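You operate a simulated robot arm through the tools that you are given. There is no shell and no other tool. Be economical: measure what you need, move in short steps, check, and stop when the job is done.

You run a simulated robot arm. Do the job below in one go: nothing can be reset, and whatever is moved stays where it is left.

## Task
Glue the white top on the key in the jig and clamp it.
Fine: brush on a strip from the pot; brush back in the cup, lid back on; bar stays down, knob on HOLD. A coat counts when it lies all over at full strength: go over it till it gets no stronger.

The check looks at the end state, three seconds after you hand in, the way a careful person would. Anything else that was tipped, shoved, dropped, spilled or broken makes it a failure. Lids that push on must go on centred and level and be pressed home; caps that screw on are set level and turned clockwise until they are tight.

## Robot
A 7-joint arm with a two-finger parallel gripper, fixed in place. Base frame: the origin is at the foot of the arm, x ahead of it, y to its left, z up. Readings come in mm, rad, newtons and seconds.
With the tool pointing down near the work surface it reaches from about 220 to 680 mm from the base axis. Its first joint turns from -1.152 to 1.152 rad. Payload 2.4 kg.
Tool frame: the origin (TCP) lies between the finger pads and is the grasp point; the fingertips stand 30 mm ahead of it; z points along the fingers, y is the line along which they close. The gripper opens to 94 mm. The fingers are 28 mm wide and 10 mm thick; the gripper's body (50 by 96 mm) begins 55 mm behind the TCP.
Orientation is that of the tool frame in the base frame, as a unit quaternion [x, y, z, w]. With the fingers straight down and closing along the base's y, the tool's x points along the base's -x, its y along +y and its z along -z.

## Interface
- The arm moves only by the tool play_rows. Its argument "increments" is a list of rows, each a list of 7 numbers: the shift along the tool's x, y, z in mm, then the turn, a rotation vector about the tool's x, y, z in rad, then the opening in per cent of the stroke, from 0 (shut) to 100 (fully open). In form: [[x, y, z, ax, ay, az, jaw], ...]. A call has 1 to 12 rows; each row shifts and turns the commanded pose from where the row before left it, along the tool's axes as they then stand. Each row takes 0.2 s and may step no farther than 50 mm and 0.15 rad from the row before; otherwise, or with a gripper value out of range, the whole call is refused. A pose out of reach is approached as far as the arm can. The call stops where the force on the tool passes 80 N (or 10 N more than at its start, if that is more) or the arm is blocked; 0.2 s more then pass. The fingers move at their own pace (about 153 mm/s each) and stop on an object; they squeeze with about 22 N. The grip force told is the motor's: it shows also when the fingers shut on nothing. Time passes only in rows, and 0.2 s behind the last, so rows that do not move let the fingers close. The reply holds the time, the measured pose of the TCP, the force on the tool along the base axes, the opening and the grip force, in the units named above and with some noise, with the torque about the TCP (base axes, N m) and any sound that the robot's microphone picked up, and new pictures: "views" is both (left out), scene, wrist or none.
- Cameras (640 x 400 px; columns grow to the right, rows downward): "scene" is fixed at [18.6, 478.2, 1462.3]; the picture's right is [-0.89, -0.46, 0.00], its down [-0.22, 0.42, -0.88] and it looks along [0.41, -0.78, -0.47] (base axes); focal length 310 px, centre (320, 200). "wrist" rides on the gripper at [76, 14, -102] in the tool frame; the picture's right is [-0.18, 0.98, 0.00], its down [-0.75, -0.14, -0.64] and it looks along [-0.63, -0.12, 0.77] (tool axes); focal length 243 px, centre (320, 200). There is no depth. A picture from a camera that has moved, and an enlarged one, comes with that camera's place and axes in the base frame and with its lens. The place of the scene camera against the robot may be out by one fixed shift of up to 25 mm in any direction.
- zoom(camera, box): a new picture of the part [left, top, right, bottom] of that camera's present view, enlarged. It takes no simulated time.
- job_done(): hands the job in; it is judged then, once.

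Go step by step. Nothing tells you positions but the pictures and the camera data: compare them with the known pose of the tool, close in by small moves and look again before you grip or let go. The budget is 120 turns and 200 pictures, counting those below and the enlarged ones. Unless the task says otherwise, let go and move clear before handing in, and close with one line.

The tools are called after "Emit:" by a JSON object that holds its "fn" and its "kwargs". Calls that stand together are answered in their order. play_rows: Moves the arm, as the interface text tells. Its arguments: {"type":"object","properties":{"increments":{"type":"array"},"views":{"type":"string","enum":["both","scene","wrist","none"]}},"required":["increments"]} The other tools are called the same way: zoom (camera, box) takes an enlarged picture of a part of a camera's view; job_done () hands the job in.

At the start:

```text
clock: 0.0
position: [334.3, -96.1, 1147.2]
ee_rot: [-0.001, 1.0, 0.001, 0.0]
contact_force: [0.0, 0.3, 0.5]
moment: [0.0, 0.01, 0.01]
grip_width: 94.0
gripper_force: 0.0
```

scene: 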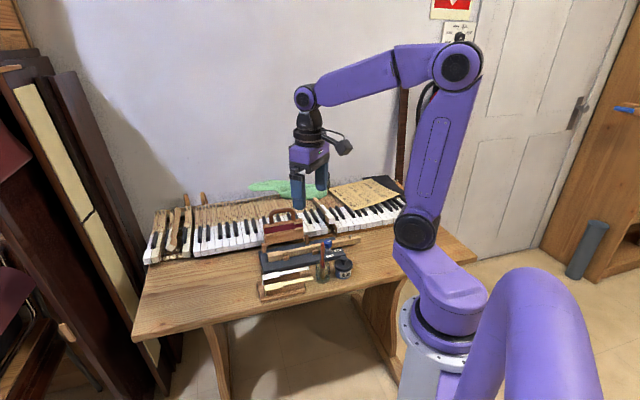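
wrist: 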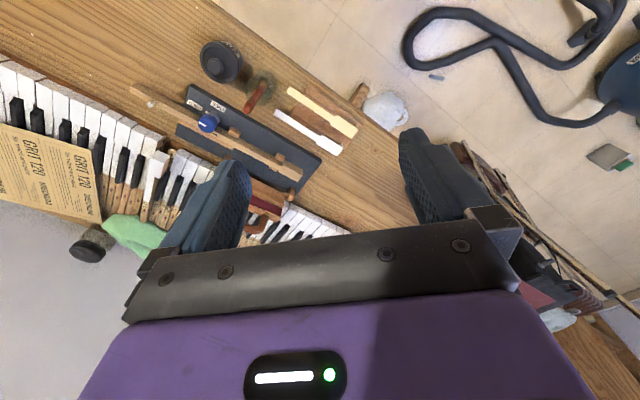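

I see a desk with a piano keyboard, a jig with a bar and a blue knob, a pot, a cup with a brush, and two tops on a tray. I'll zoom in for details.

Emit:
{"fn": "zoom", "kwargs": {"camera": "scene", "box": [240, 190, 370, 310]}}

Emit:
{"fn": "zoom", "kwargs": {"camera": "wrist", "box": [120, 20, 420, 220]}}

```text
3.33 times, centred on (305, 250) of scene
camera zoom: at [18.6, 478.2, 1462.3], right [-0.89, -0.46, 0.0], down [-0.22, 0.42, -0.88], along [0.41, -0.78, -0.47], focal length 1034 px, centre (370, 33)
```

zoom: 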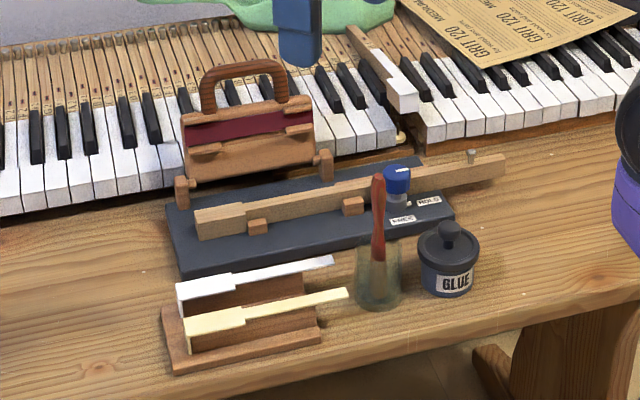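

```text
2.00 times, centred on (270, 120) of wrist
camera zoom: at [258.5, -80.7, 1250.0], right [0.18, 0.98, 0.0], down [0.75, -0.14, 0.64], along [0.63, -0.12, -0.77], focal length 485 px, centre (420, 360)
```

zoom: 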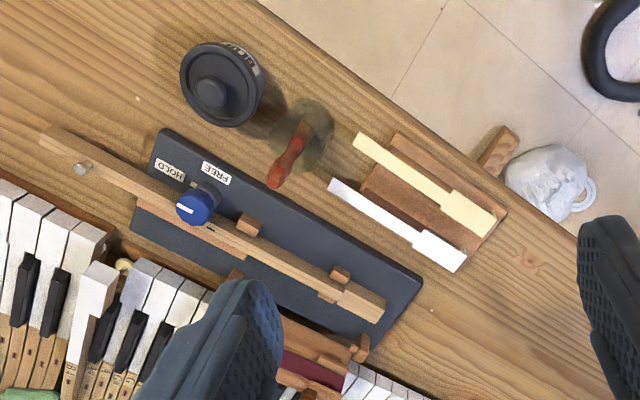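

First pass puts the pot near (311,-256) with its knob top at about z 828, and the jig around (470,-260). I'll shift the wrist camera for a second view to triangulate from.

Emit:
{"fn": "play_rows", "kwargs": {"increments": [[25, -35, 15, 0, 0, 0, 100], [25, -35, 15, 0, 0, 0, 100], [25, -35, 15, 0, 0, 0, 100], [0, 0, 0, 0, 0, 0, 100]], "views": "wrist"}}

```text
clock: 1.0
position: [259.8, -203.0, 1101.9]
ee_rot: [0.0, 1.0, 0.0, 0.0]
contact_force: [-0.2, 0.0, -0.6]
moment: [0.0, 0.01, -0.01]
grip_width: 93.7
gripper_force: 0.0
camera wrist: at [183.1, -187.4, 1205.2], right [0.18, 0.98, 0.0], down [0.75, -0.14, 0.64], along [0.63, -0.12, -0.77], focal length 243 px, centre (320, 200)
```

wrist: 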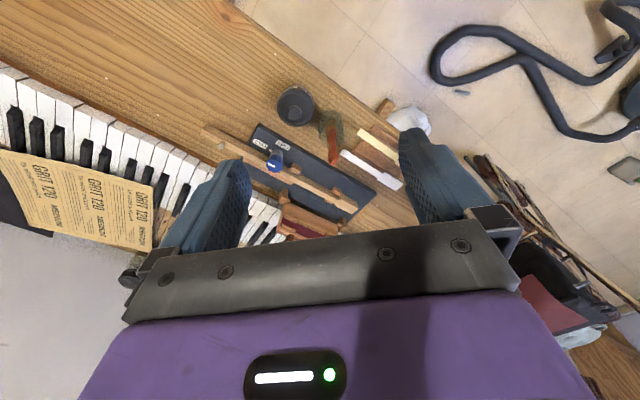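

The whole working area is visible now, so I'll zoom in twice to measure.

Emit:
{"fn": "zoom", "kwargs": {"camera": "wrist", "box": [192, 80, 352, 180]}}

Emit:
{"fn": "zoom", "kwargs": {"camera": "wrist", "box": [260, 80, 420, 240]}}

```text
4.00 times, centred on (272, 130) of wrist
camera zoom: at [183.1, -187.4, 1205.2], right [0.18, 0.98, 0.0], down [0.75, -0.14, 0.64], along [0.63, -0.12, -0.77], focal length 970 px, centre (512, 480)
```

zoom: 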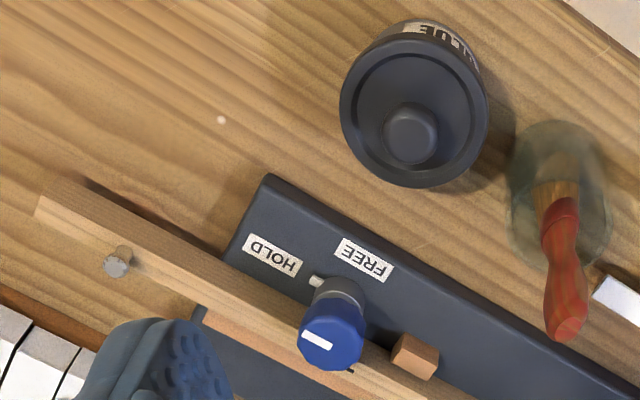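

```text
2.50 times, centred on (340, 160) of wrist
camera zoom: at [183.1, -187.4, 1205.2], right [0.18, 0.98, 0.0], down [0.75, -0.14, 0.64], along [0.63, -0.12, -0.77], focal length 606 px, centre (270, 300)
```

zoom: 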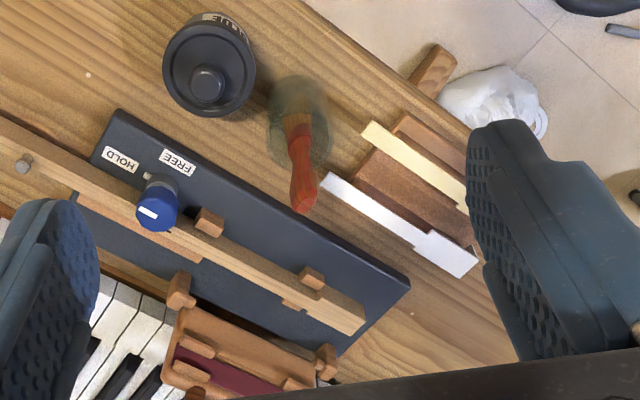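

The key lies diagonally from about (357,-410) to (530,-190). I'll move closer for a detailed look.

Emit:
{"fn": "play_rows", "kwargs": {"increments": [[-30, 3, 27, 0, 0, 0, 100], [-30, 3, 27, 0, 0, 0, 100], [-30, 3, 27, 0, 0, 0, 100], [-30, 3, 27, 0, 0, 0, 100], [-20, 3, 27, 0, 0, 0, 100], [0, 0, 0, 0, 0, 0, 100]], "views": "wrist"}}

Emit:
{"fn": "zoom", "kwargs": {"camera": "wrist", "box": [160, 0, 480, 240]}}

```text
clock: 2.4
position: [399.1, -185.4, 967.6]
ee_rot: [0.0, 1.0, 0.0, -0.001]
contact_force: [0.7, -0.5, 0.6]
moment: [0.03, 0.0, 0.04]
grip_width: 94.3
gripper_force: 0.0
camera wrist: at [323.3, -169.1, 1070.6], right [0.18, 0.98, 0.0], down [0.75, -0.14, 0.64], along [0.63, -0.12, -0.77], focal length 243 px, centre (320, 200)
```

wrist: 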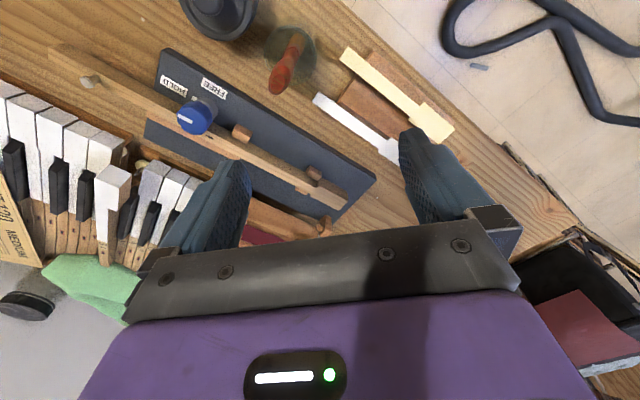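

```text
1.67 times, centred on (320, 120) of wrist
camera zoom: at [323.3, -169.1, 1070.6], right [0.18, 0.98, 0.0], down [0.75, -0.14, 0.64], along [0.63, -0.12, -0.77], focal length 404 px, centre (320, 333)
```

zoom: 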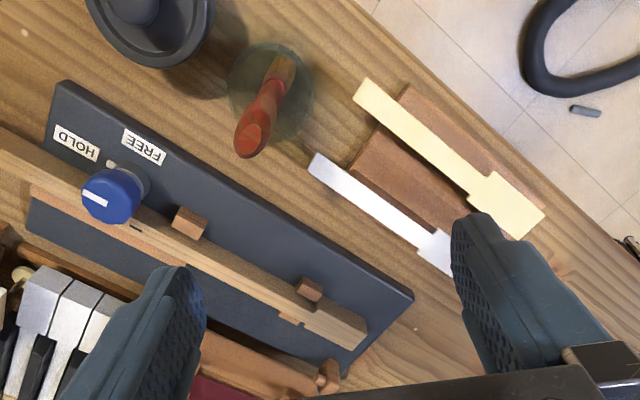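

Estimates: lid knob (308,-252,838), brush top (361,-203,912), plate top z≈788, white top z≈823. Next I'll go over the lid knob and look.

Emit:
{"fn": "play_rows", "kwargs": {"increments": [[30, -22, 0, 0, 0, 0, 100], [30, -22, 0, 0, 0, 0, 100], [31, -22, 0, 0, 0, 0, 100], [0, 0, 20, 0, 0, 0, 60], [0, 0, 20, 0, 0, 0, 60], [0, 0, 0, 0, 0, 0, 60]], "views": "both"}}

Emit:
{"fn": "zoom", "kwargs": {"camera": "wrist", "box": [220, 100, 420, 225]}}

Emit:
{"fn": "zoom", "kwargs": {"camera": "scene", "box": [260, 190, 370, 290]}}

```text
clock: 3.8
position: [308.3, -251.0, 927.8]
ee_rot: [-0.001, 1.0, 0.0, 0.0]
contact_force: [-1.1, -0.5, -0.5]
moment: [0.0, -0.02, -0.01]
grip_width: 56.3
gripper_force: 0.0
camera wrist: at [231.4, -235.1, 1030.8], right [0.18, 0.98, 0.0], down [0.75, -0.14, 0.64], along [0.63, -0.12, -0.77], focal length 243 px, centre (320, 200)
```

scene: 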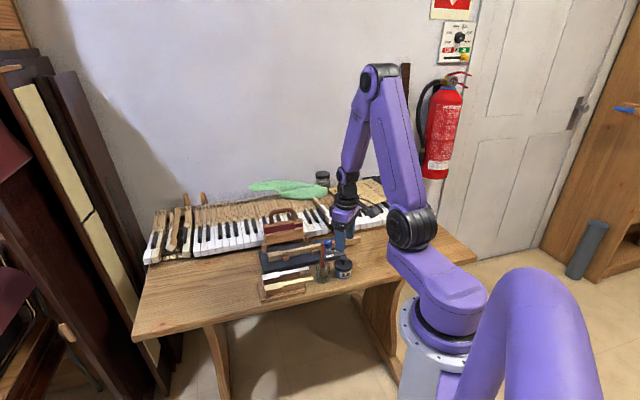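
wrist: 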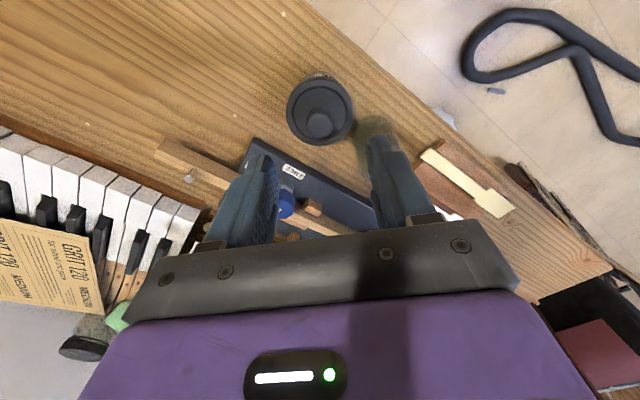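

```text
3.20 times, centred on (320, 162) of wrist
camera zoom: at [231.4, -235.1, 1030.8], right [0.18, 0.98, 0.0], down [0.75, -0.14, 0.64], along [0.63, -0.12, -0.77], focal length 776 px, centre (320, 320)
```

zoom: 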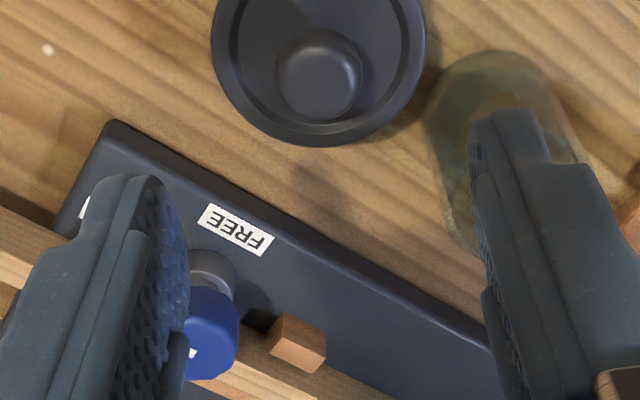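

```text
4.00 times, centred on (315, 240) of scene
camera zoom: at [18.6, 478.2, 1462.3], right [-0.89, -0.46, 0.0], down [-0.22, 0.42, -0.88], along [0.41, -0.78, -0.47], focal length 1241 px, centre (340, 40)
```

zoom: 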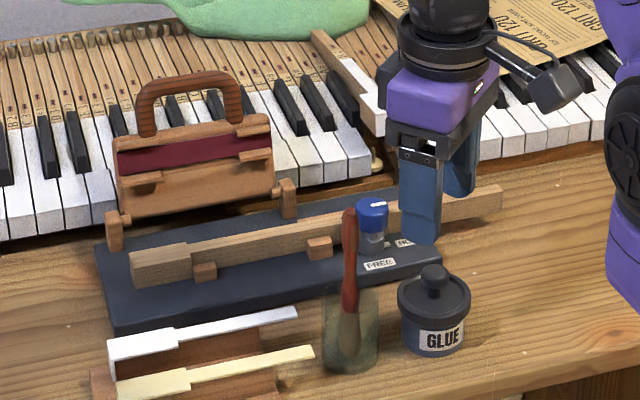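

The knob is at about (307.5,-249.5), top z≈840. I'll descend to just above it and check the centring.

Emit:
{"fn": "play_rows", "kwargs": {"increments": [[0.8, 1.5, 27, 0, 0, 0, 50], [0, 0, 27, 0, 0, 0, 50], [0, 0, 0, 0, 0, 0, 50]], "views": "wrist"}}

Emit:
{"fn": "zoom", "kwargs": {"camera": "wrist", "box": [220, 100, 420, 225]}}

Emit:
{"fn": "zoom", "kwargs": {"camera": "scene", "box": [310, 220, 370, 290]}}

```text
clock: 4.6
position: [307.8, -251.0, 873.3]
ee_rot: [0.0, 1.0, 0.0, -0.001]
contact_force: [0.8, -0.7, 0.0]
moment: [0.0, -0.04, -0.01]
grip_width: 46.9
gripper_force: 0.2
camera wrist: at [232.3, -235.1, 976.5], right [0.18, 0.98, 0.0], down [0.75, -0.14, 0.64], along [0.63, -0.12, -0.77], focal length 243 px, centre (320, 200)
```

wrist: 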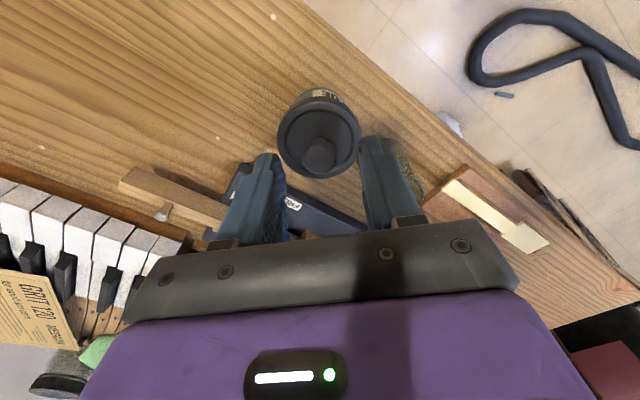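

```text
3.20 times, centred on (320, 162) of wrist
camera zoom: at [232.3, -235.1, 976.5], right [0.18, 0.98, 0.0], down [0.75, -0.14, 0.64], along [0.63, -0.12, -0.77], focal length 776 px, centre (320, 320)
```

zoom: 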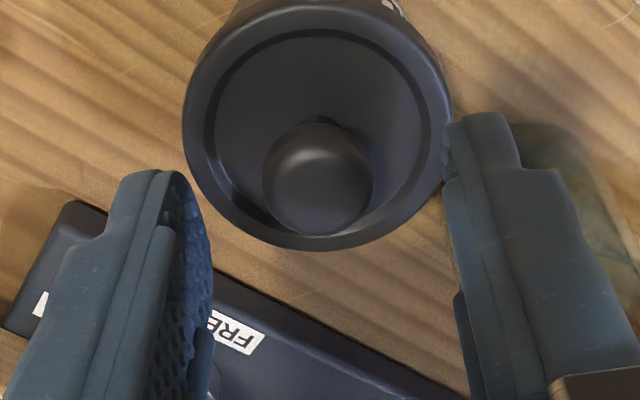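

```text
5.71 times, centred on (340, 255) of scene
camera zoom: at [18.6, 478.2, 1462.3], right [-0.89, -0.46, 0.0], down [-0.22, 0.42, -0.88], along [0.41, -0.78, -0.47], focal length 1773 px, centre (206, -114)
```

zoom: 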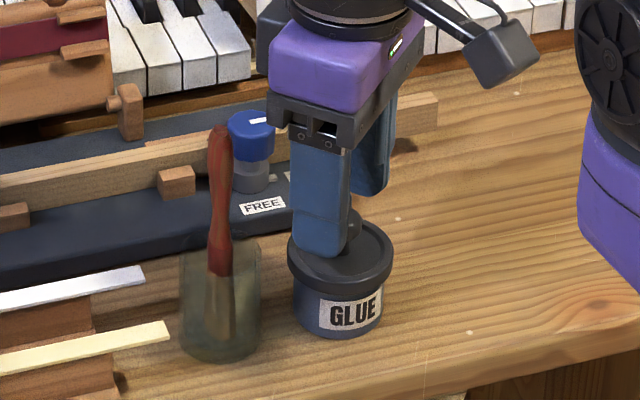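

I'm nearly centred, so I'll lower the fingers around the knob and watch the force.

Emit:
{"fn": "play_rows", "kwargs": {"increments": [[0, 1, 8, 0, 0, 0, 50], [0, 0, 8, 0, 0, 0, 50], [0, 0, 3, 0, 0, 0, 50], [0, 0, 0, 0, 0, 0, 50]], "views": "wrist"}}

Emit:
{"fn": "zoom", "kwargs": {"camera": "wrist", "box": [220, 100, 420, 225]}}

Emit:
{"fn": "zoom", "kwargs": {"camera": "scene", "box": [310, 220, 370, 290]}}

```text
clock: 5.6
position: [308.6, -250.6, 854.2]
ee_rot: [0.0, 1.0, 0.0, 0.0]
contact_force: [0.3, -0.3, 0.0]
moment: [-0.01, 0.03, -0.01]
grip_width: 47.1
gripper_force: 0.0
camera wrist: at [232.3, -234.0, 958.1], right [0.18, 0.98, 0.0], down [0.75, -0.14, 0.64], along [0.63, -0.12, -0.77], focal length 243 px, centre (320, 200)
```

wrist: 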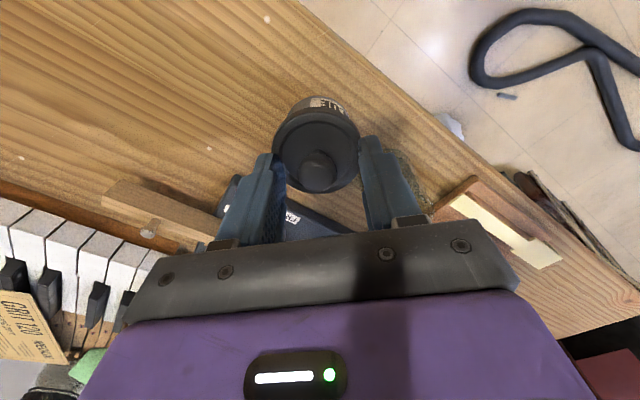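

```text
3.20 times, centred on (320, 162) of wrist
camera zoom: at [232.3, -234.0, 958.1], right [0.18, 0.98, 0.0], down [0.75, -0.14, 0.64], along [0.63, -0.12, -0.77], focal length 776 px, centre (320, 320)
```

zoom: 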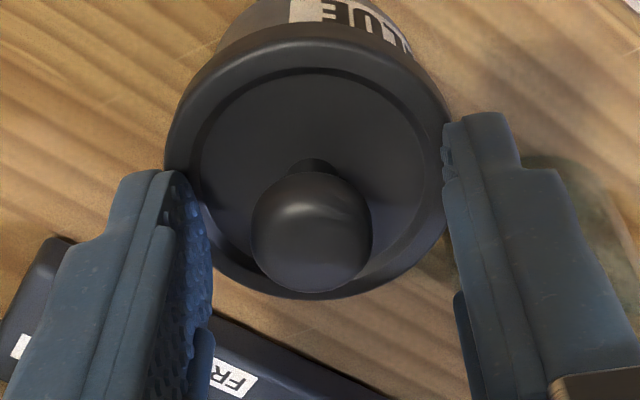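

```text
5.71 times, centred on (340, 255) of scene
camera zoom: at [18.6, 478.2, 1462.3], right [-0.89, -0.46, 0.0], down [-0.22, 0.42, -0.88], along [0.41, -0.78, -0.47], focal length 1773 px, centre (206, -114)
```

zoom: 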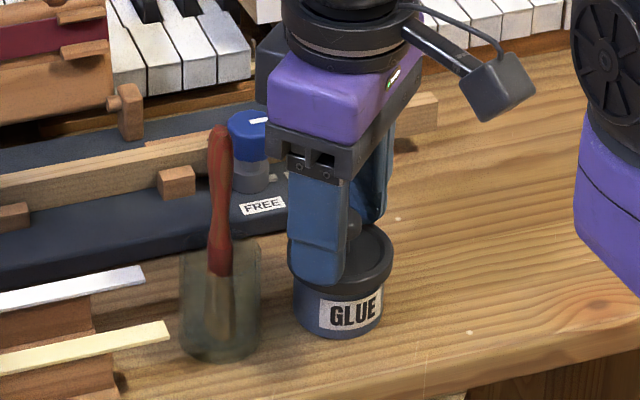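

No contact, and the fingers straddle the knob. I'll close and lift gently.

Emit:
{"fn": "play_rows", "kwargs": {"increments": [[0, 0, 0, 0, 0, 0, 0], [0, 0, 0, 0, 0, 0, 0], [0, 0, 0, 0, 0, 0, 0]], "views": "none"}}

Emit:
{"fn": "play_rows", "kwargs": {"increments": [[0, 0, -2, 0, 0, 0, 0], [0, 0, -2, 0, 0, 0, 0], [0, 0, -3, 0, 0, 0, 0]], "views": "none"}}

Emit:
{"fn": "zoom", "kwargs": {"camera": "scene", "box": [310, 220, 370, 290]}}

```text
clock: 6.4
position: [307.8, -249.2, 854.4]
ee_rot: [0.001, 1.0, 0.0, 0.0]
contact_force: [0.1, -0.5, 0.4]
moment: [0.02, -0.04, 0.0]
grip_width: 19.9
gripper_force: 21.9
heard: snap
```

```text
clock: 7.2
position: [308.7, -248.5, 860.9]
ee_rot: [0.001, 1.0, 0.0, 0.001]
contact_force: [-0.2, 0.5, 0.1]
moment: [-0.01, 0.0, -0.01]
grip_width: 20.0
gripper_force: 22.0
```

```text
5.71 times, centred on (340, 255) of scene
camera zoom: at [18.6, 478.2, 1462.3], right [-0.89, -0.46, 0.0], down [-0.22, 0.42, -0.88], along [0.41, -0.78, -0.47], focal length 1773 px, centre (206, -114)
```

zoom: 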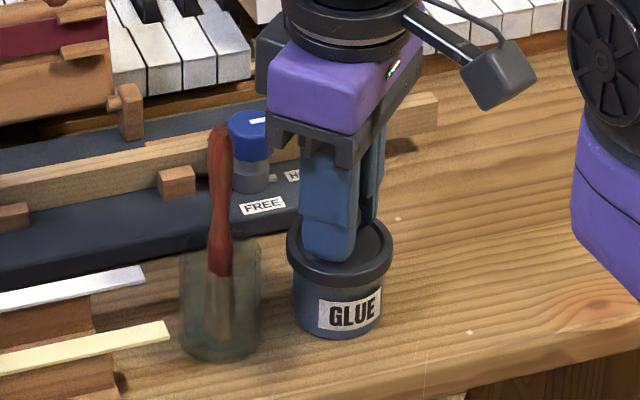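

A snap was heard and the force is low, so the lid has probably come loose. I'll lift further and look.

Emit:
{"fn": "play_rows", "kwargs": {"increments": [[0, 0, -10, 0, 0, 0, 0], [0, 0, -15, 0, 0, 0, 0], [0, 0, -15, 0, 0, 0, 0], [0, 0, 0, 0, 0, 0, 0]], "views": "wrist"}}

Emit:
{"fn": "zoom", "kwargs": {"camera": "scene", "box": [310, 220, 370, 290]}}

```text
clock: 8.2
position: [308.0, -250.3, 903.0]
ee_rot: [0.0, 1.0, 0.0, 0.0]
contact_force: [-0.3, 0.6, -0.1]
moment: [0.05, -0.02, 0.01]
grip_width: 20.1
gripper_force: 21.9
camera wrist: at [232.4, -234.3, 1005.7], right [0.18, 0.98, 0.0], down [0.75, -0.14, 0.64], along [0.63, -0.12, -0.77], focal length 243 px, centre (320, 200)
```

wrist: 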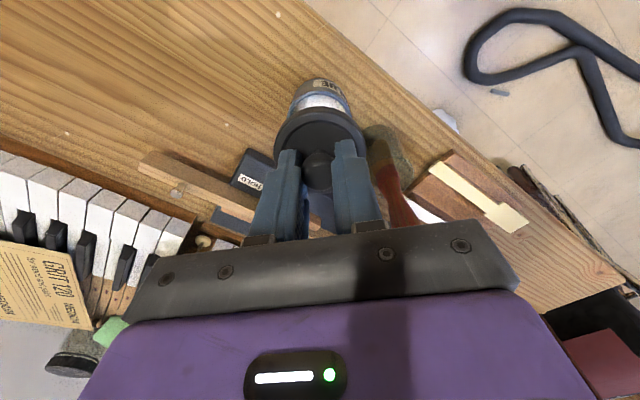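

```text
5.71 times, centred on (340, 255) of scene
camera zoom: at [18.6, 478.2, 1462.3], right [-0.89, -0.46, 0.0], down [-0.22, 0.42, -0.88], along [0.41, -0.78, -0.47], focal length 1773 px, centre (206, -114)
```

zoom: 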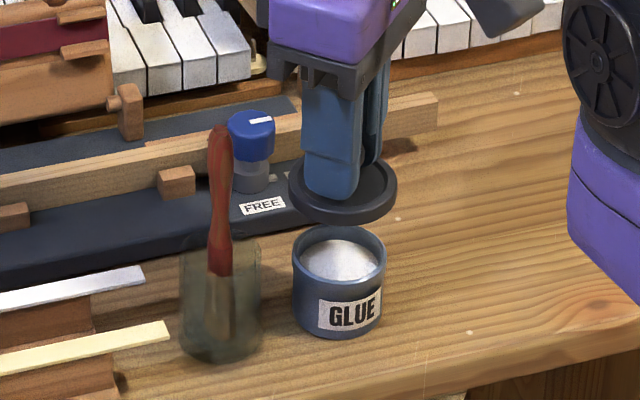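

The lid is off. I'll carry it to clear table at about (290,-350) and lower it until it touches.

Emit:
{"fn": "play_rows", "kwargs": {"increments": [[6, -34, 0, 0, 0, 0, 0], [6, -33, 0, 0, 0, 0, 0], [6, -33, 0, 0, 0, 0, 0], [0, 0, 20, 0, 0, 0, 0], [0, 0, 20, 0, 0, 0, 0], [0, 0, 20, 0, 0, 0, 0], [0, 0, 8, 0, 0, 0, 0], [0, 0, 0, 0, 0, 0, 0]], "views": "wrist"}}

Emit:
{"fn": "zoom", "kwargs": {"camera": "scene", "box": [310, 200, 430, 290]}}

```text
clock: 10.0
position: [291.2, -348.6, 831.8]
ee_rot: [0.0, 1.0, 0.0, 0.0]
contact_force: [-0.4, -0.5, 0.3]
moment: [-0.03, -0.04, 0.02]
grip_width: 19.9
gripper_force: 21.4
camera wrist: at [215.1, -333.9, 934.6], right [0.18, 0.98, 0.0], down [0.75, -0.14, 0.64], along [0.63, -0.12, -0.77], focal length 243 px, centre (320, 200)
```

wrist: 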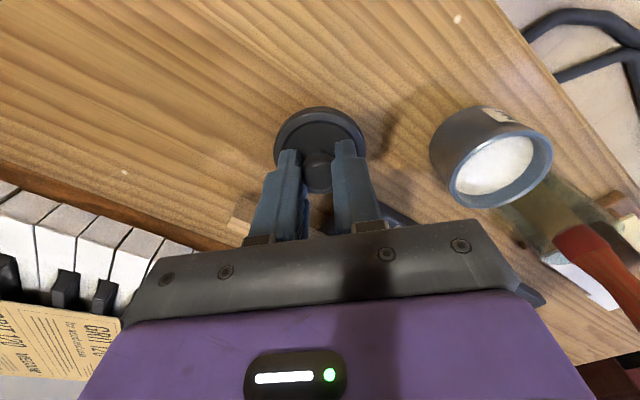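

```text
4.44 times, centred on (370, 245) of scene
camera zoom: at [18.6, 478.2, 1462.3], right [-0.89, -0.46, 0.0], down [-0.22, 0.42, -0.88], along [0.41, -0.78, -0.47], focal length 1379 px, centre (98, 0)
```

zoom: 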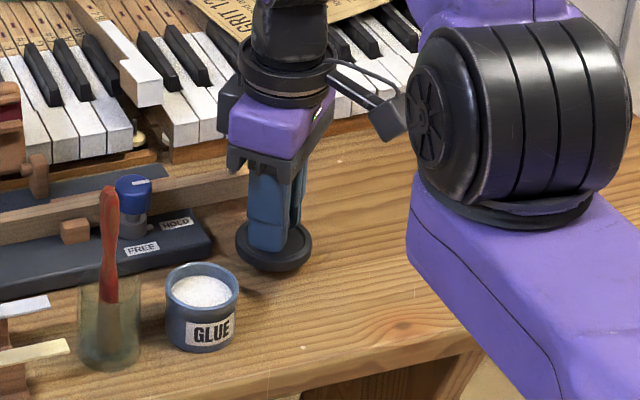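

The lid is still slightly above the table, so I'll lower it in small steps.

Emit:
{"fn": "play_rows", "kwargs": {"increments": [[0, 0, 2.5, 0, 0, 0, 0], [0, 0, 2.5, 0, 0, 0, 0], [0, 0, 2.5, 0, 0, 0, 0]], "views": "none"}}

Emit:
{"fn": "play_rows", "kwargs": {"increments": [[0, 0, 2, 0, 0, 0, 0], [0, 0, 2, 0, 0, 0, 0]], "views": "none"}}

Emit:
{"fn": "zoom", "kwargs": {"camera": "scene", "box": [330, 200, 410, 280]}}

```text
clock: 10.8
position: [291.1, -348.6, 824.5]
ee_rot: [0.0, 1.0, -0.001, 0.001]
contact_force: [-1.7, 0.4, -0.5]
moment: [-0.01, -0.03, -0.01]
grip_width: 19.8
gripper_force: 22.0
```

```text
clock: 11.4
position: [291.8, -349.3, 822.2]
ee_rot: [0.0, 1.0, 0.0, 0.0]
contact_force: [0.0, 0.2, 0.1]
moment: [0.02, -0.01, 0.01]
grip_width: 19.9
gripper_force: 22.3
```

```text
5.00 times, centred on (370, 240) of scene
camera zoom: at [18.6, 478.2, 1462.3], right [-0.89, -0.46, 0.0], down [-0.22, 0.42, -0.88], along [0.41, -0.78, -0.47], focal length 1551 px, centre (70, 0)
```

zoom: 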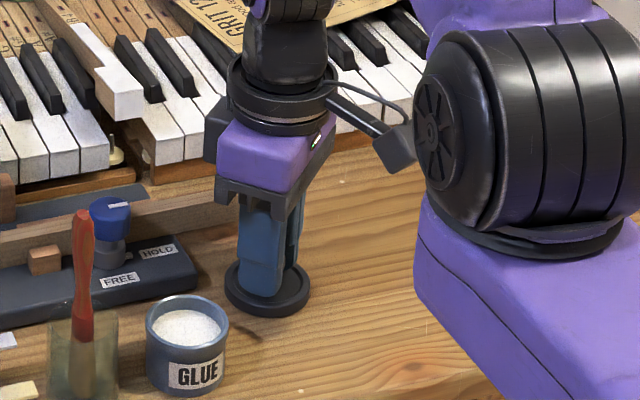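

Emit:
{"fn": "play_rows", "kwargs": {"increments": [[0, 0, 2.5, 0, 0, 0, 0], [0, 0, 2.5, 0, 0, 0, 0]], "views": "none"}}

Emit:
{"fn": "play_rows", "kwargs": {"increments": [[0, 0, 2, 0, 0, 0, 0], [0, 0, 2, 0, 0, 0, 0]], "views": "none"}}

Emit:
{"fn": "zoom", "kwargs": {"camera": "scene", "box": [330, 200, 410, 280]}}

```text
clock: 12.0
position: [292.4, -349.2, 817.5]
ee_rot: [0.0, 1.0, -0.002, 0.001]
contact_force: [-4.8, 9.8, 67.6]
moment: [0.36, 0.23, -0.03]
grip_width: 20.2
gripper_force: 22.2
```

```text
clock: 12.3
position: [291.7, -349.4, 818.8]
ee_rot: [0.001, 1.0, -0.001, 0.001]
contact_force: [-3.9, 5.5, 20.9]
moment: [0.07, 0.08, 0.02]
grip_width: 19.9
gripper_force: 21.7
stopped in row 1: the force on the tool passed its limit at 86 N (the readings are from after the stop); the commanded pose is now the measured one
```

```text
5.00 times, centred on (370, 240) of scene
camera zoom: at [18.3, 478.6, 1462.2], right [-0.89, -0.46, 0.0], down [-0.22, 0.42, -0.88], along [0.41, -0.78, -0.47], focal length 1551 px, centre (70, 0)
```

zoom: 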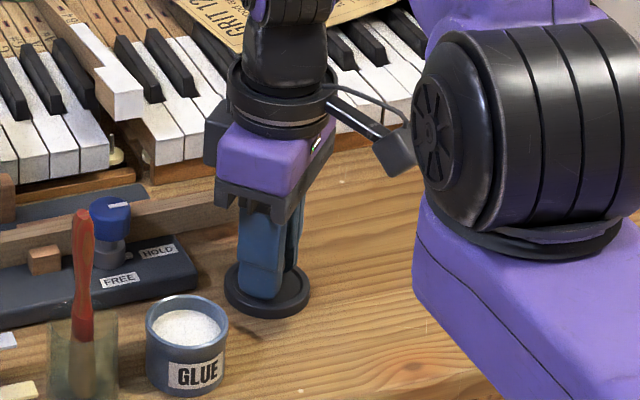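

The lid is on the table. I'll open and rise.

Emit:
{"fn": "play_rows", "kwargs": {"increments": [[0, 0, -0.5, 0, 0, 0, 50], [0, 0, 0, 0, 0, 0, 50], [0, 0, -15, 0, 0, 0, 50], [0, 0, -30, 0, 0, 0, 50], [0, 0, -40, 0, 0, 0, 50], [0, 0, -40, 0, 0, 0, 50], [0, 0, -20, 0, 0, 0, 50]], "views": "both"}}

Emit:
{"fn": "zoom", "kwargs": {"camera": "scene", "box": [310, 210, 390, 290]}}

Emit:
{"fn": "zoom", "kwargs": {"camera": "wrist", "box": [280, 60, 480, 220]}}

```text
clock: 13.9
position: [291.0, -347.9, 965.9]
ee_rot: [0.0, 1.0, -0.001, 0.0]
contact_force: [-0.4, -0.3, -0.2]
moment: [0.01, 0.01, 0.03]
grip_width: 46.8
gripper_force: 0.1
camera wrist: at [215.0, -332.9, 1068.8], right [0.18, 0.98, 0.0], down [0.75, -0.14, 0.64], along [0.63, -0.12, -0.77], focal length 243 px, centre (320, 200)
```

scene: 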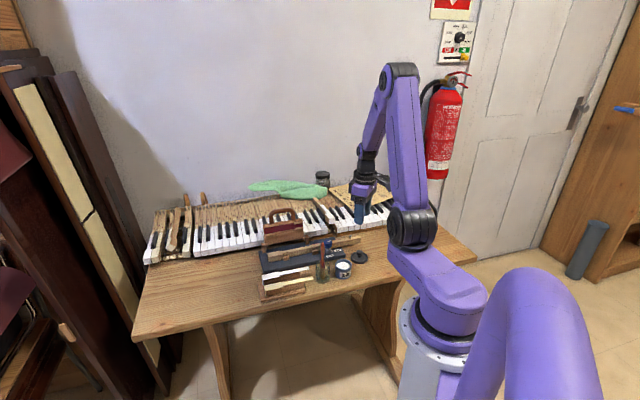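
wrist: 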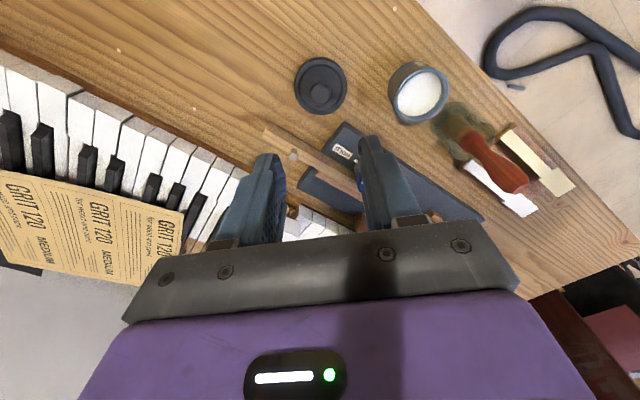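

```text
5.00 times, centred on (350, 250) of scene
camera zoom: at [18.6, 478.2, 1462.3], right [-0.89, -0.46, 0.0], down [-0.22, 0.42, -0.88], along [0.41, -0.78, -0.47], focal length 1551 px, centre (170, -50)
```

zoom: 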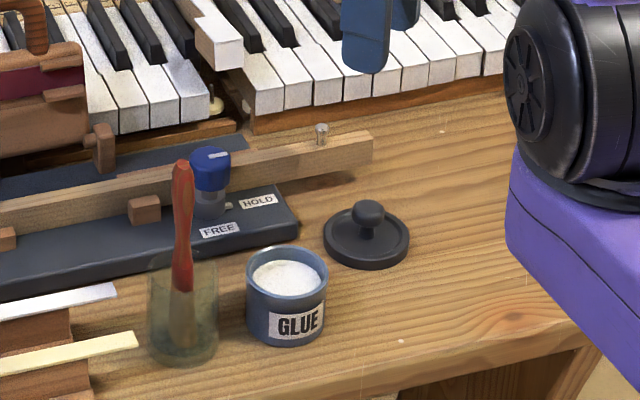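

```text
2.50 times, centred on (380, 140) of wrist
camera zoom: at [215.0, -332.9, 1068.8], right [0.18, 0.98, 0.0], down [0.75, -0.14, 0.64], along [0.63, -0.12, -0.77], focal length 606 px, centre (170, 350)
```

zoom: 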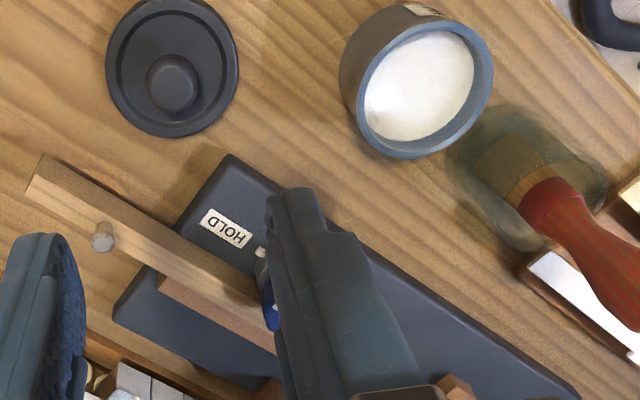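

The lid lies flat. The brush looks near vertical with its top at about (360,-200,912). I'll go above it with the tool turned so the fingers close along the key axis.

Emit:
{"fn": "play_rows", "kwargs": {"increments": [[-17, 37, -3, 0, 0, 0, 50], [-17, 37, 0, 0, 0, 0, 50], [-17, 37, 0, 0, 0, 0, 50], [-17, 37, 0, 0, 0, 0, 50], [0, 0, 0, 0, 0, 0.1326, 50], [0, 0, 0, 0, 0, 0.1326, 50], [0, 0, 0, 0, 0, 0.1326, 50], [0, 0, 0, 0, 0, 0.1326, 50], [0, 0, 0, 0, 0, 0.1326, 50], [0, 0, 0, 0, 0, 0, 50]], "views": "wrist"}}

Emit:
{"fn": "zoom", "kwargs": {"camera": "wrist", "box": [200, 60, 440, 230]}}

```text
clock: 16.1
position: [358.9, -201.1, 967.8]
ee_rot: [0.327, 0.945, -0.001, 0.002]
contact_force: [-0.4, -0.2, -0.5]
moment: [-0.04, 0.0, -0.03]
grip_width: 47.1
gripper_force: 0.1
camera wrist: at [308.2, -142.0, 1070.4], right [0.75, 0.66, 0.0], down [0.5, -0.57, 0.64], along [0.43, -0.48, -0.76], focal length 243 px, centre (320, 200)
```

wrist: 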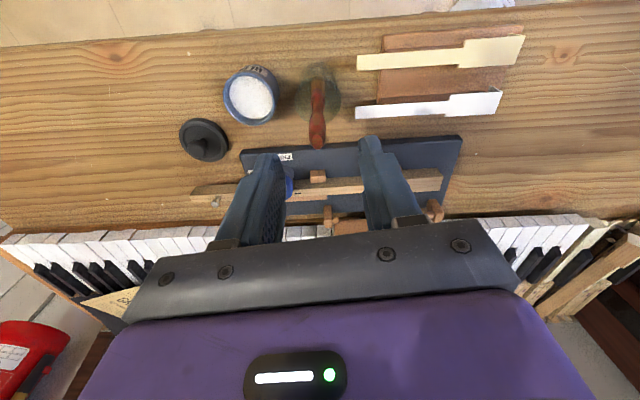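

```text
2.35 times, centred on (320, 145) of wrist
camera zoom: at [308.2, -142.0, 1070.4], right [0.75, 0.66, 0.0], down [0.5, -0.57, 0.64], along [0.43, -0.48, -0.76], focal length 571 px, centre (320, 329)
```

zoom: 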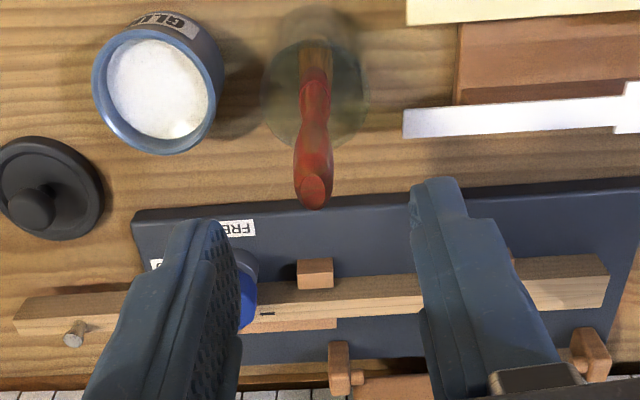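

The brush is vertical at about (359,-202), right under the TCP. I'll descend around the handle and look.

Emit:
{"fn": "play_rows", "kwargs": {"increments": [[0.5, -0.5, 25, 0, 0, 0, 50], [0, 0, 25, 0, 0, 0, 50], [0, 0, 22, 0, 0, 0, 50], [0, 0, 0, 0, 0, 0, 50]], "views": "wrist"}}

Emit:
{"fn": "zoom", "kwargs": {"camera": "wrist", "box": [220, 90, 420, 240]}}

Emit:
{"fn": "zoom", "kwargs": {"camera": "scene", "box": [280, 210, 360, 290]}}

```text
clock: 17.1
position: [360.6, -199.5, 896.0]
ee_rot: [0.326, 0.946, 0.0, 0.002]
contact_force: [0.6, 0.8, -0.2]
moment: [0.0, -0.02, -0.01]
grip_width: 46.8
gripper_force: 0.0
camera wrist: at [308.8, -141.1, 999.0], right [0.75, 0.66, 0.0], down [0.51, -0.57, 0.64], along [0.43, -0.48, -0.76], focal length 243 px, centre (320, 200)
```

wrist: 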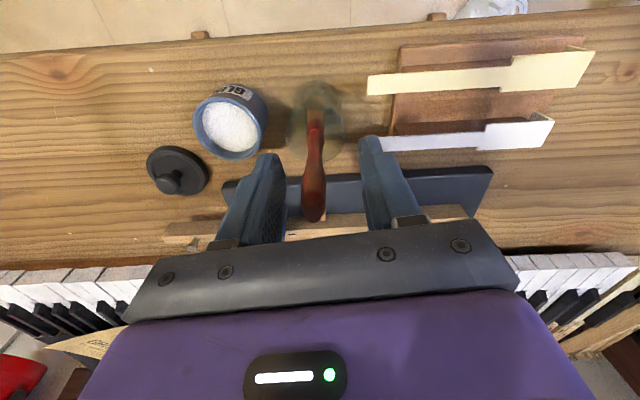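

```text
2.67 times, centred on (320, 165) of wrist
camera zoom: at [308.8, -141.1, 999.0], right [0.75, 0.66, 0.0], down [0.51, -0.57, 0.64], along [0.43, -0.48, -0.76], focal length 647 px, centre (320, 293)
```

zoom: 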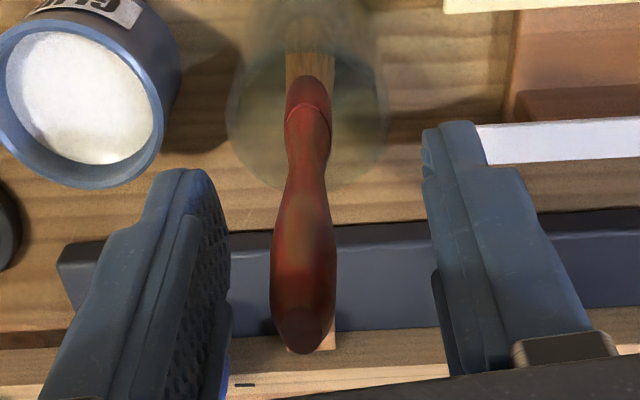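

```text
5.00 times, centred on (320, 250) of scene
camera zoom: at [18.6, 478.2, 1462.3], right [-0.89, -0.46, 0.0], down [-0.22, 0.42, -0.88], along [0.41, -0.78, -0.47], focal length 1551 px, centre (320, -50)
```

zoom: 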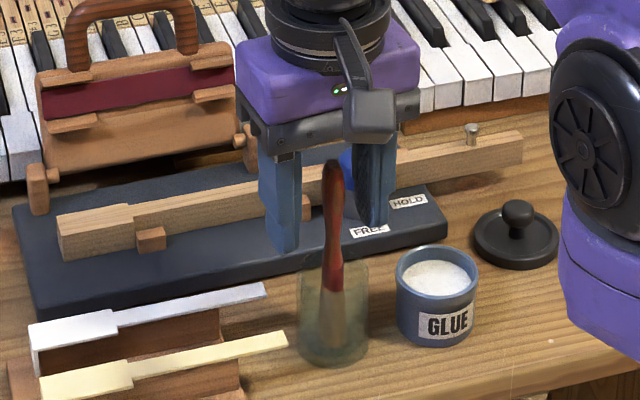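

I'll centre the fingers on the handle with a shift of about -3.4 mm in tool y and -2 mm in tool x, then grip.

Emit:
{"fn": "play_rows", "kwargs": {"increments": [[-2, -3.4, 0, 0, 0, 0, 50], [0, 0, 0, 0, 0, 0, 20], [0, 0, 0, 0, 0, 0, 0], [0, 0, 0, 0, 0, 0, 0]], "views": "wrist"}}

Emit:
{"fn": "zoom", "kwargs": {"camera": "scene", "box": [280, 210, 360, 290]}}

```text
clock: 18.1
position: [359.4, -203.5, 894.8]
ee_rot: [0.326, 0.945, 0.0, 0.002]
contact_force: [-1.0, 0.1, -0.5]
moment: [0.0, 0.03, -0.01]
grip_width: 15.3
gripper_force: 21.5
camera wrist: at [308.2, -144.8, 998.6], right [0.75, 0.66, 0.0], down [0.51, -0.57, 0.64], along [0.43, -0.48, -0.76], focal length 243 px, centre (320, 200)
```

wrist: 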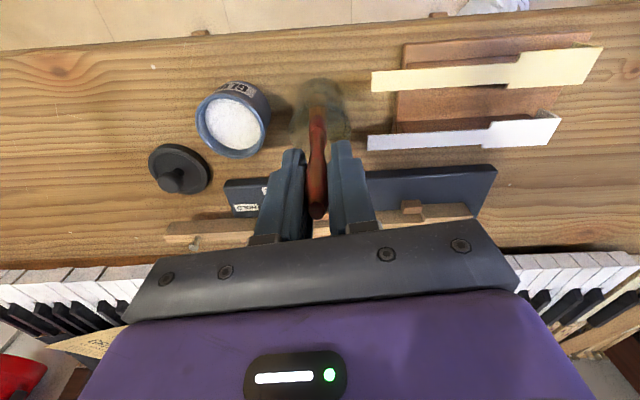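

```text
5.00 times, centred on (320, 250) of scene
camera zoom: at [18.6, 478.2, 1462.3], right [-0.89, -0.46, 0.0], down [-0.22, 0.42, -0.88], along [0.41, -0.78, -0.47], focal length 1551 px, centre (320, -50)
```

zoom: 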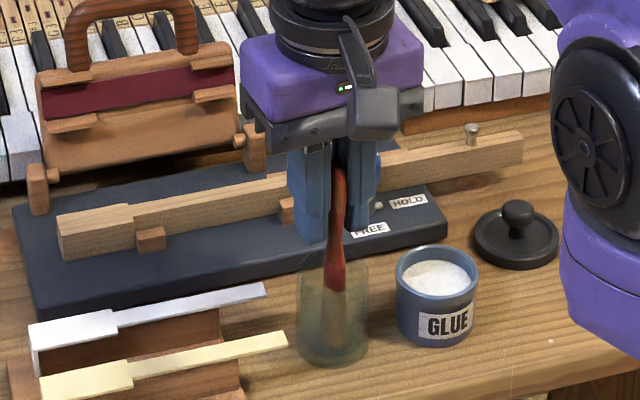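

The brush is gripped, with its home pose at TCP (359.4,-203.5,895). I'll lift it straight out.

Emit:
{"fn": "play_rows", "kwargs": {"increments": [[0, 0, -10, 0, 0, 0, 0], [0, 0, -25, 0, 0, 0, 0], [0, 0, -30, 0, 0, 0, 0], [0, 0, -30, 0, 0, 0, 0], [0, 0, 0, 0, 0, 0, 0]], "views": "wrist"}}

Emit:
{"fn": "zoom", "kwargs": {"camera": "scene", "box": [280, 190, 360, 290]}}

Emit:
{"fn": "zoom", "kwargs": {"camera": "wrist", "box": [180, 50, 480, 240]}}

```text
clock: 19.3
position: [357.9, -204.5, 989.8]
ee_rot: [0.326, 0.945, 0.0, 0.001]
contact_force: [1.0, -0.5, -0.1]
moment: [-0.02, 0.02, -0.01]
grip_width: 15.9
gripper_force: 22.1
camera wrist: at [306.8, -145.0, 1092.8], right [0.75, 0.66, 0.0], down [0.51, -0.57, 0.64], along [0.43, -0.48, -0.76], focal length 243 px, centre (320, 200)
```

wrist: 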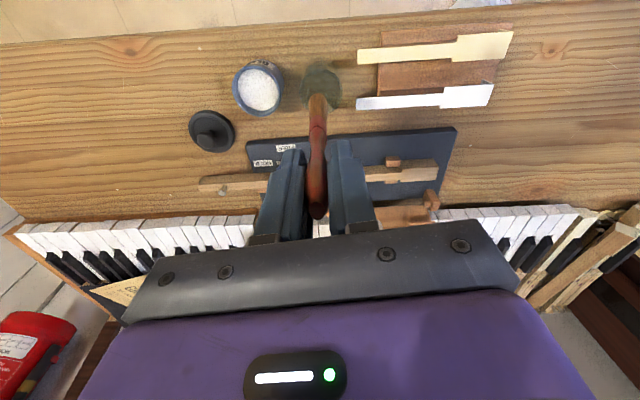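

```text
4.00 times, centred on (320, 240) of scene
camera zoom: at [18.6, 478.2, 1462.3], right [-0.89, -0.46, 0.0], down [-0.22, 0.42, -0.88], along [0.41, -0.78, -0.47], focal length 1241 px, centre (320, 40)
```

zoom: 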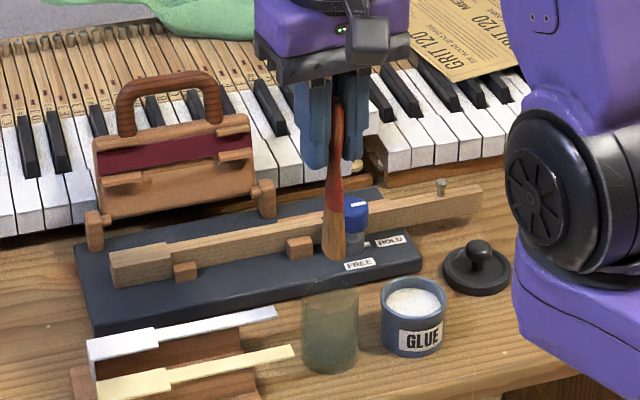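

```text
2.11 times, centred on (330, 145) of wrist
camera zoom: at [306.8, -145.0, 1092.8], right [0.75, 0.66, 0.0], down [0.51, -0.57, 0.64], along [0.43, -0.48, -0.76], focal length 511 px, centre (299, 316)
```

zoom: 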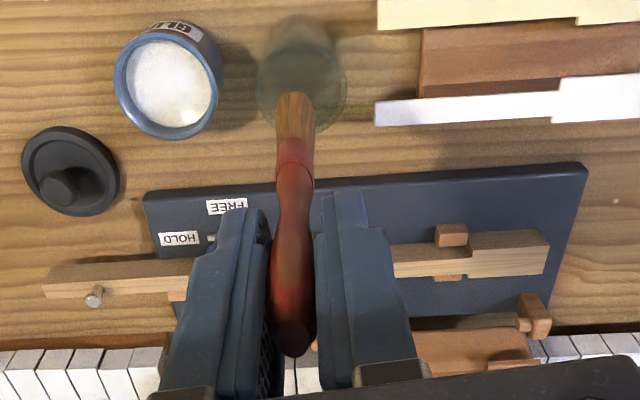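

The brush leans slightly, with its tip about (+10,+2,+115) from the TCP in the tool frame. I'll move above the pot and look.

Emit:
{"fn": "play_rows", "kwargs": {"increments": [[0.5, -35, 0, 0, 0, 0, 0], [0.5, -34, 0, 0, 0, 0, 0], [0, 0, 20, 0, 0, 0, 0], [0, 0, 22, 0, 0, 0, 0], [0, 0, 0, 0, 0, 0, 0]], "views": "wrist"}}

Emit:
{"fn": "zoom", "kwargs": {"camera": "wrist", "box": [220, 40, 420, 200]}}

Emit:
{"fn": "zoom", "kwargs": {"camera": "scene", "box": [300, 200, 380, 290]}}

```text
clock: 20.5
position: [315.9, -258.8, 947.7]
ee_rot: [0.325, 0.946, -0.002, 0.002]
contact_force: [-0.2, 0.0, 0.6]
moment: [-0.01, 0.02, 0.0]
grip_width: 15.7
gripper_force: 22.1
camera wrist: at [264.7, -199.7, 1049.6], right [0.75, 0.66, 0.0], down [0.51, -0.57, 0.64], along [0.43, -0.48, -0.76], focal length 243 px, centre (320, 200)
```

wrist: 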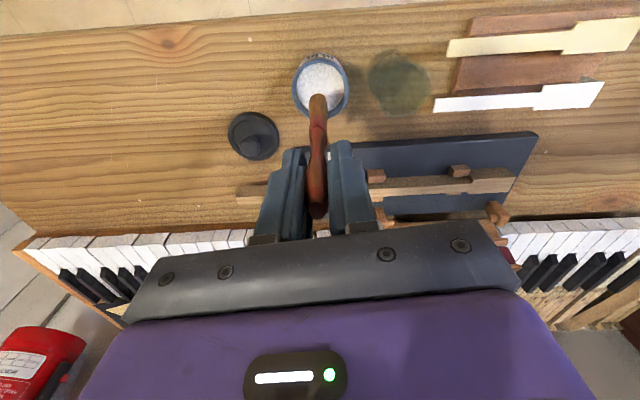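

```text
2.50 times, centred on (320, 120) of wrist
camera zoom: at [264.7, -199.7, 1049.6], right [0.75, 0.66, 0.0], down [0.51, -0.57, 0.64], along [0.43, -0.48, -0.76], focal length 606 px, centre (320, 400)
```

zoom: 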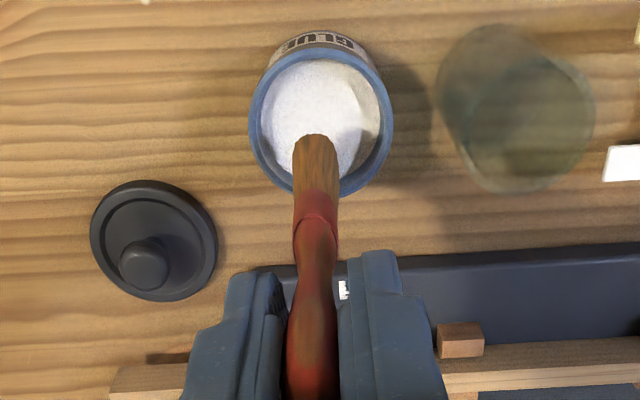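

```text
4.44 times, centred on (340, 245) of scene
camera zoom: at [18.6, 478.2, 1462.3], right [-0.89, -0.46, 0.0], down [-0.22, 0.42, -0.88], along [0.41, -0.78, -0.47], focal length 1379 px, centre (231, 0)
```

zoom: 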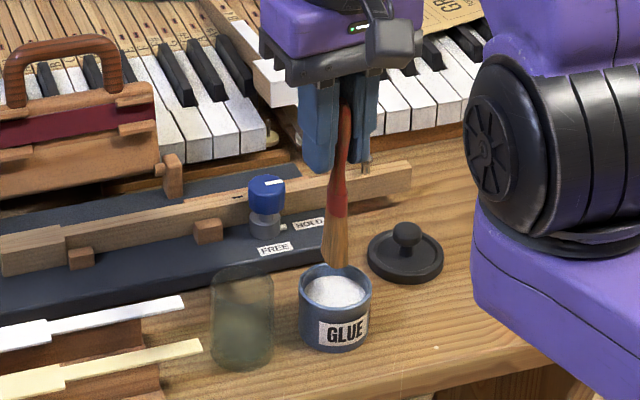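

The tip is over the centre of the pot. I'll dip down in steps.

Emit:
{"fn": "play_rows", "kwargs": {"increments": [[0, 0, 15, 0, 0, 0, 0], [0, 0, 12, 0, 0, 0, 0], [0, 0, 4, 0, 0, 0, 0], [0, 0, 0, 0, 0, 0, 0]], "views": "wrist"}}

Emit:
{"fn": "zoom", "kwargs": {"camera": "wrist", "box": [240, 40, 400, 200]}}

Emit:
{"fn": "zoom", "kwargs": {"camera": "scene", "box": [310, 220, 370, 290]}}

```text
clock: 21.5
position: [316.6, -259.5, 915.9]
ee_rot: [0.326, 0.945, -0.001, 0.002]
contact_force: [1.2, -0.3, -0.8]
moment: [-0.03, 0.03, 0.03]
grip_width: 15.8
gripper_force: 21.6
camera wrist: at [265.0, -199.7, 1019.4], right [0.75, 0.66, 0.0], down [0.51, -0.57, 0.64], along [0.43, -0.48, -0.76], focal length 243 px, centre (320, 200)
```

wrist: 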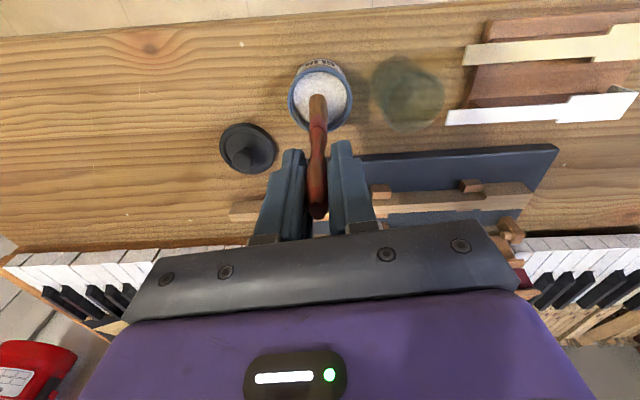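

```text
2.50 times, centred on (320, 120) of wrist
camera zoom: at [265.0, -199.7, 1019.4], right [0.75, 0.66, 0.0], down [0.51, -0.57, 0.64], along [0.43, -0.48, -0.76], focal length 606 px, centre (320, 400)
```

zoom: 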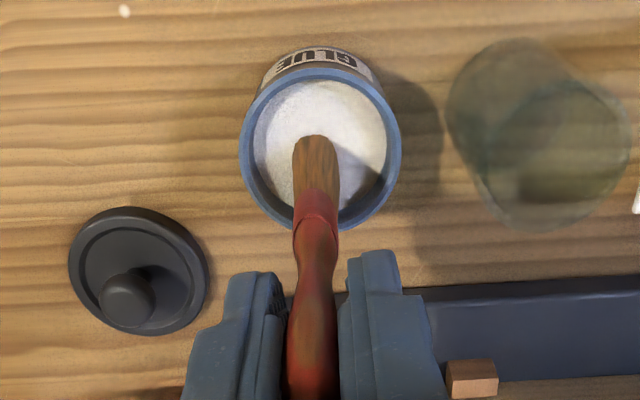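

```text
5.71 times, centred on (340, 255) of scene
camera zoom: at [18.6, 478.2, 1462.3], right [-0.89, -0.46, 0.0], down [-0.22, 0.42, -0.88], along [0.41, -0.78, -0.47], focal length 1773 px, centre (206, -114)
```

zoom: 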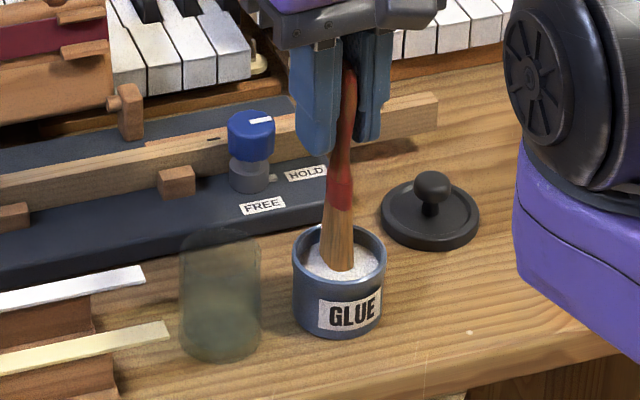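

The tip is just at the glue surface, so I'll lower 8 mm more.

Emit:
{"fn": "play_rows", "kwargs": {"increments": [[0, 0, 4, 0, 0, 0, 0], [0, 0, 4, 0, 0, 0, 0], [0, 0, 0, 0, 0, 0, 0]], "views": "wrist"}}

Emit:
{"fn": "zoom", "kwargs": {"camera": "wrist", "box": [260, 50, 380, 140]}}

Emit:
{"fn": "zoom", "kwargs": {"camera": "scene", "box": [310, 220, 370, 290]}}

```text
clock: 22.3
position: [315.5, -260.8, 907.7]
ee_rot: [0.326, 0.946, -0.001, 0.003]
contact_force: [-0.5, 1.9, 20.4]
moment: [0.22, 0.1, -0.02]
grip_width: 15.9
gripper_force: 21.9
camera wrist: at [264.6, -200.7, 1011.3], right [0.75, 0.66, 0.0], down [0.5, -0.57, 0.65], along [0.43, -0.48, -0.76], focal length 243 px, centre (320, 200)
```

wrist: 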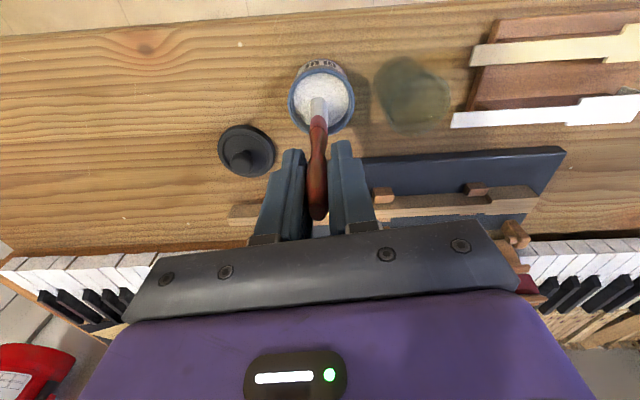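

```text
4.44 times, centred on (320, 95) of wrist
camera zoom: at [264.6, -200.7, 1011.3], right [0.75, 0.66, 0.0], down [0.5, -0.57, 0.65], along [0.43, -0.48, -0.76], focal length 1078 px, centre (320, 667)
```

zoom: 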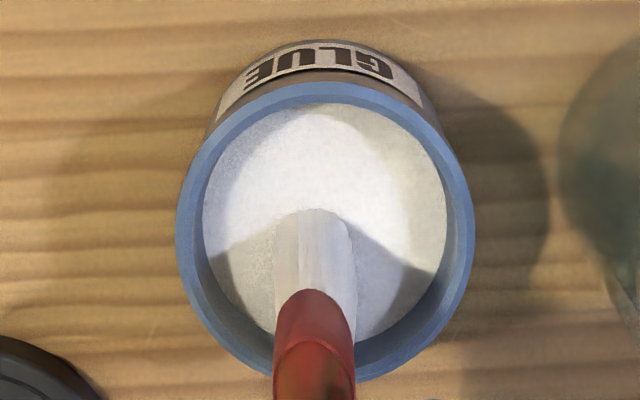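

```text
5.71 times, centred on (340, 255) of scene
camera zoom: at [18.4, 478.4, 1462.2], right [-0.89, -0.46, 0.0], down [-0.22, 0.42, -0.88], along [0.41, -0.78, -0.47], focal length 1773 px, centre (206, -114)
```

zoom: 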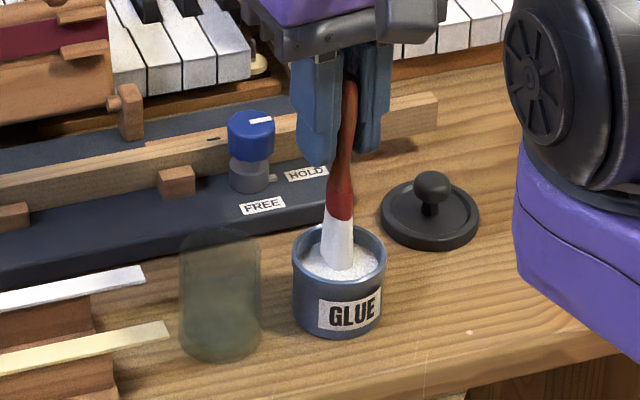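

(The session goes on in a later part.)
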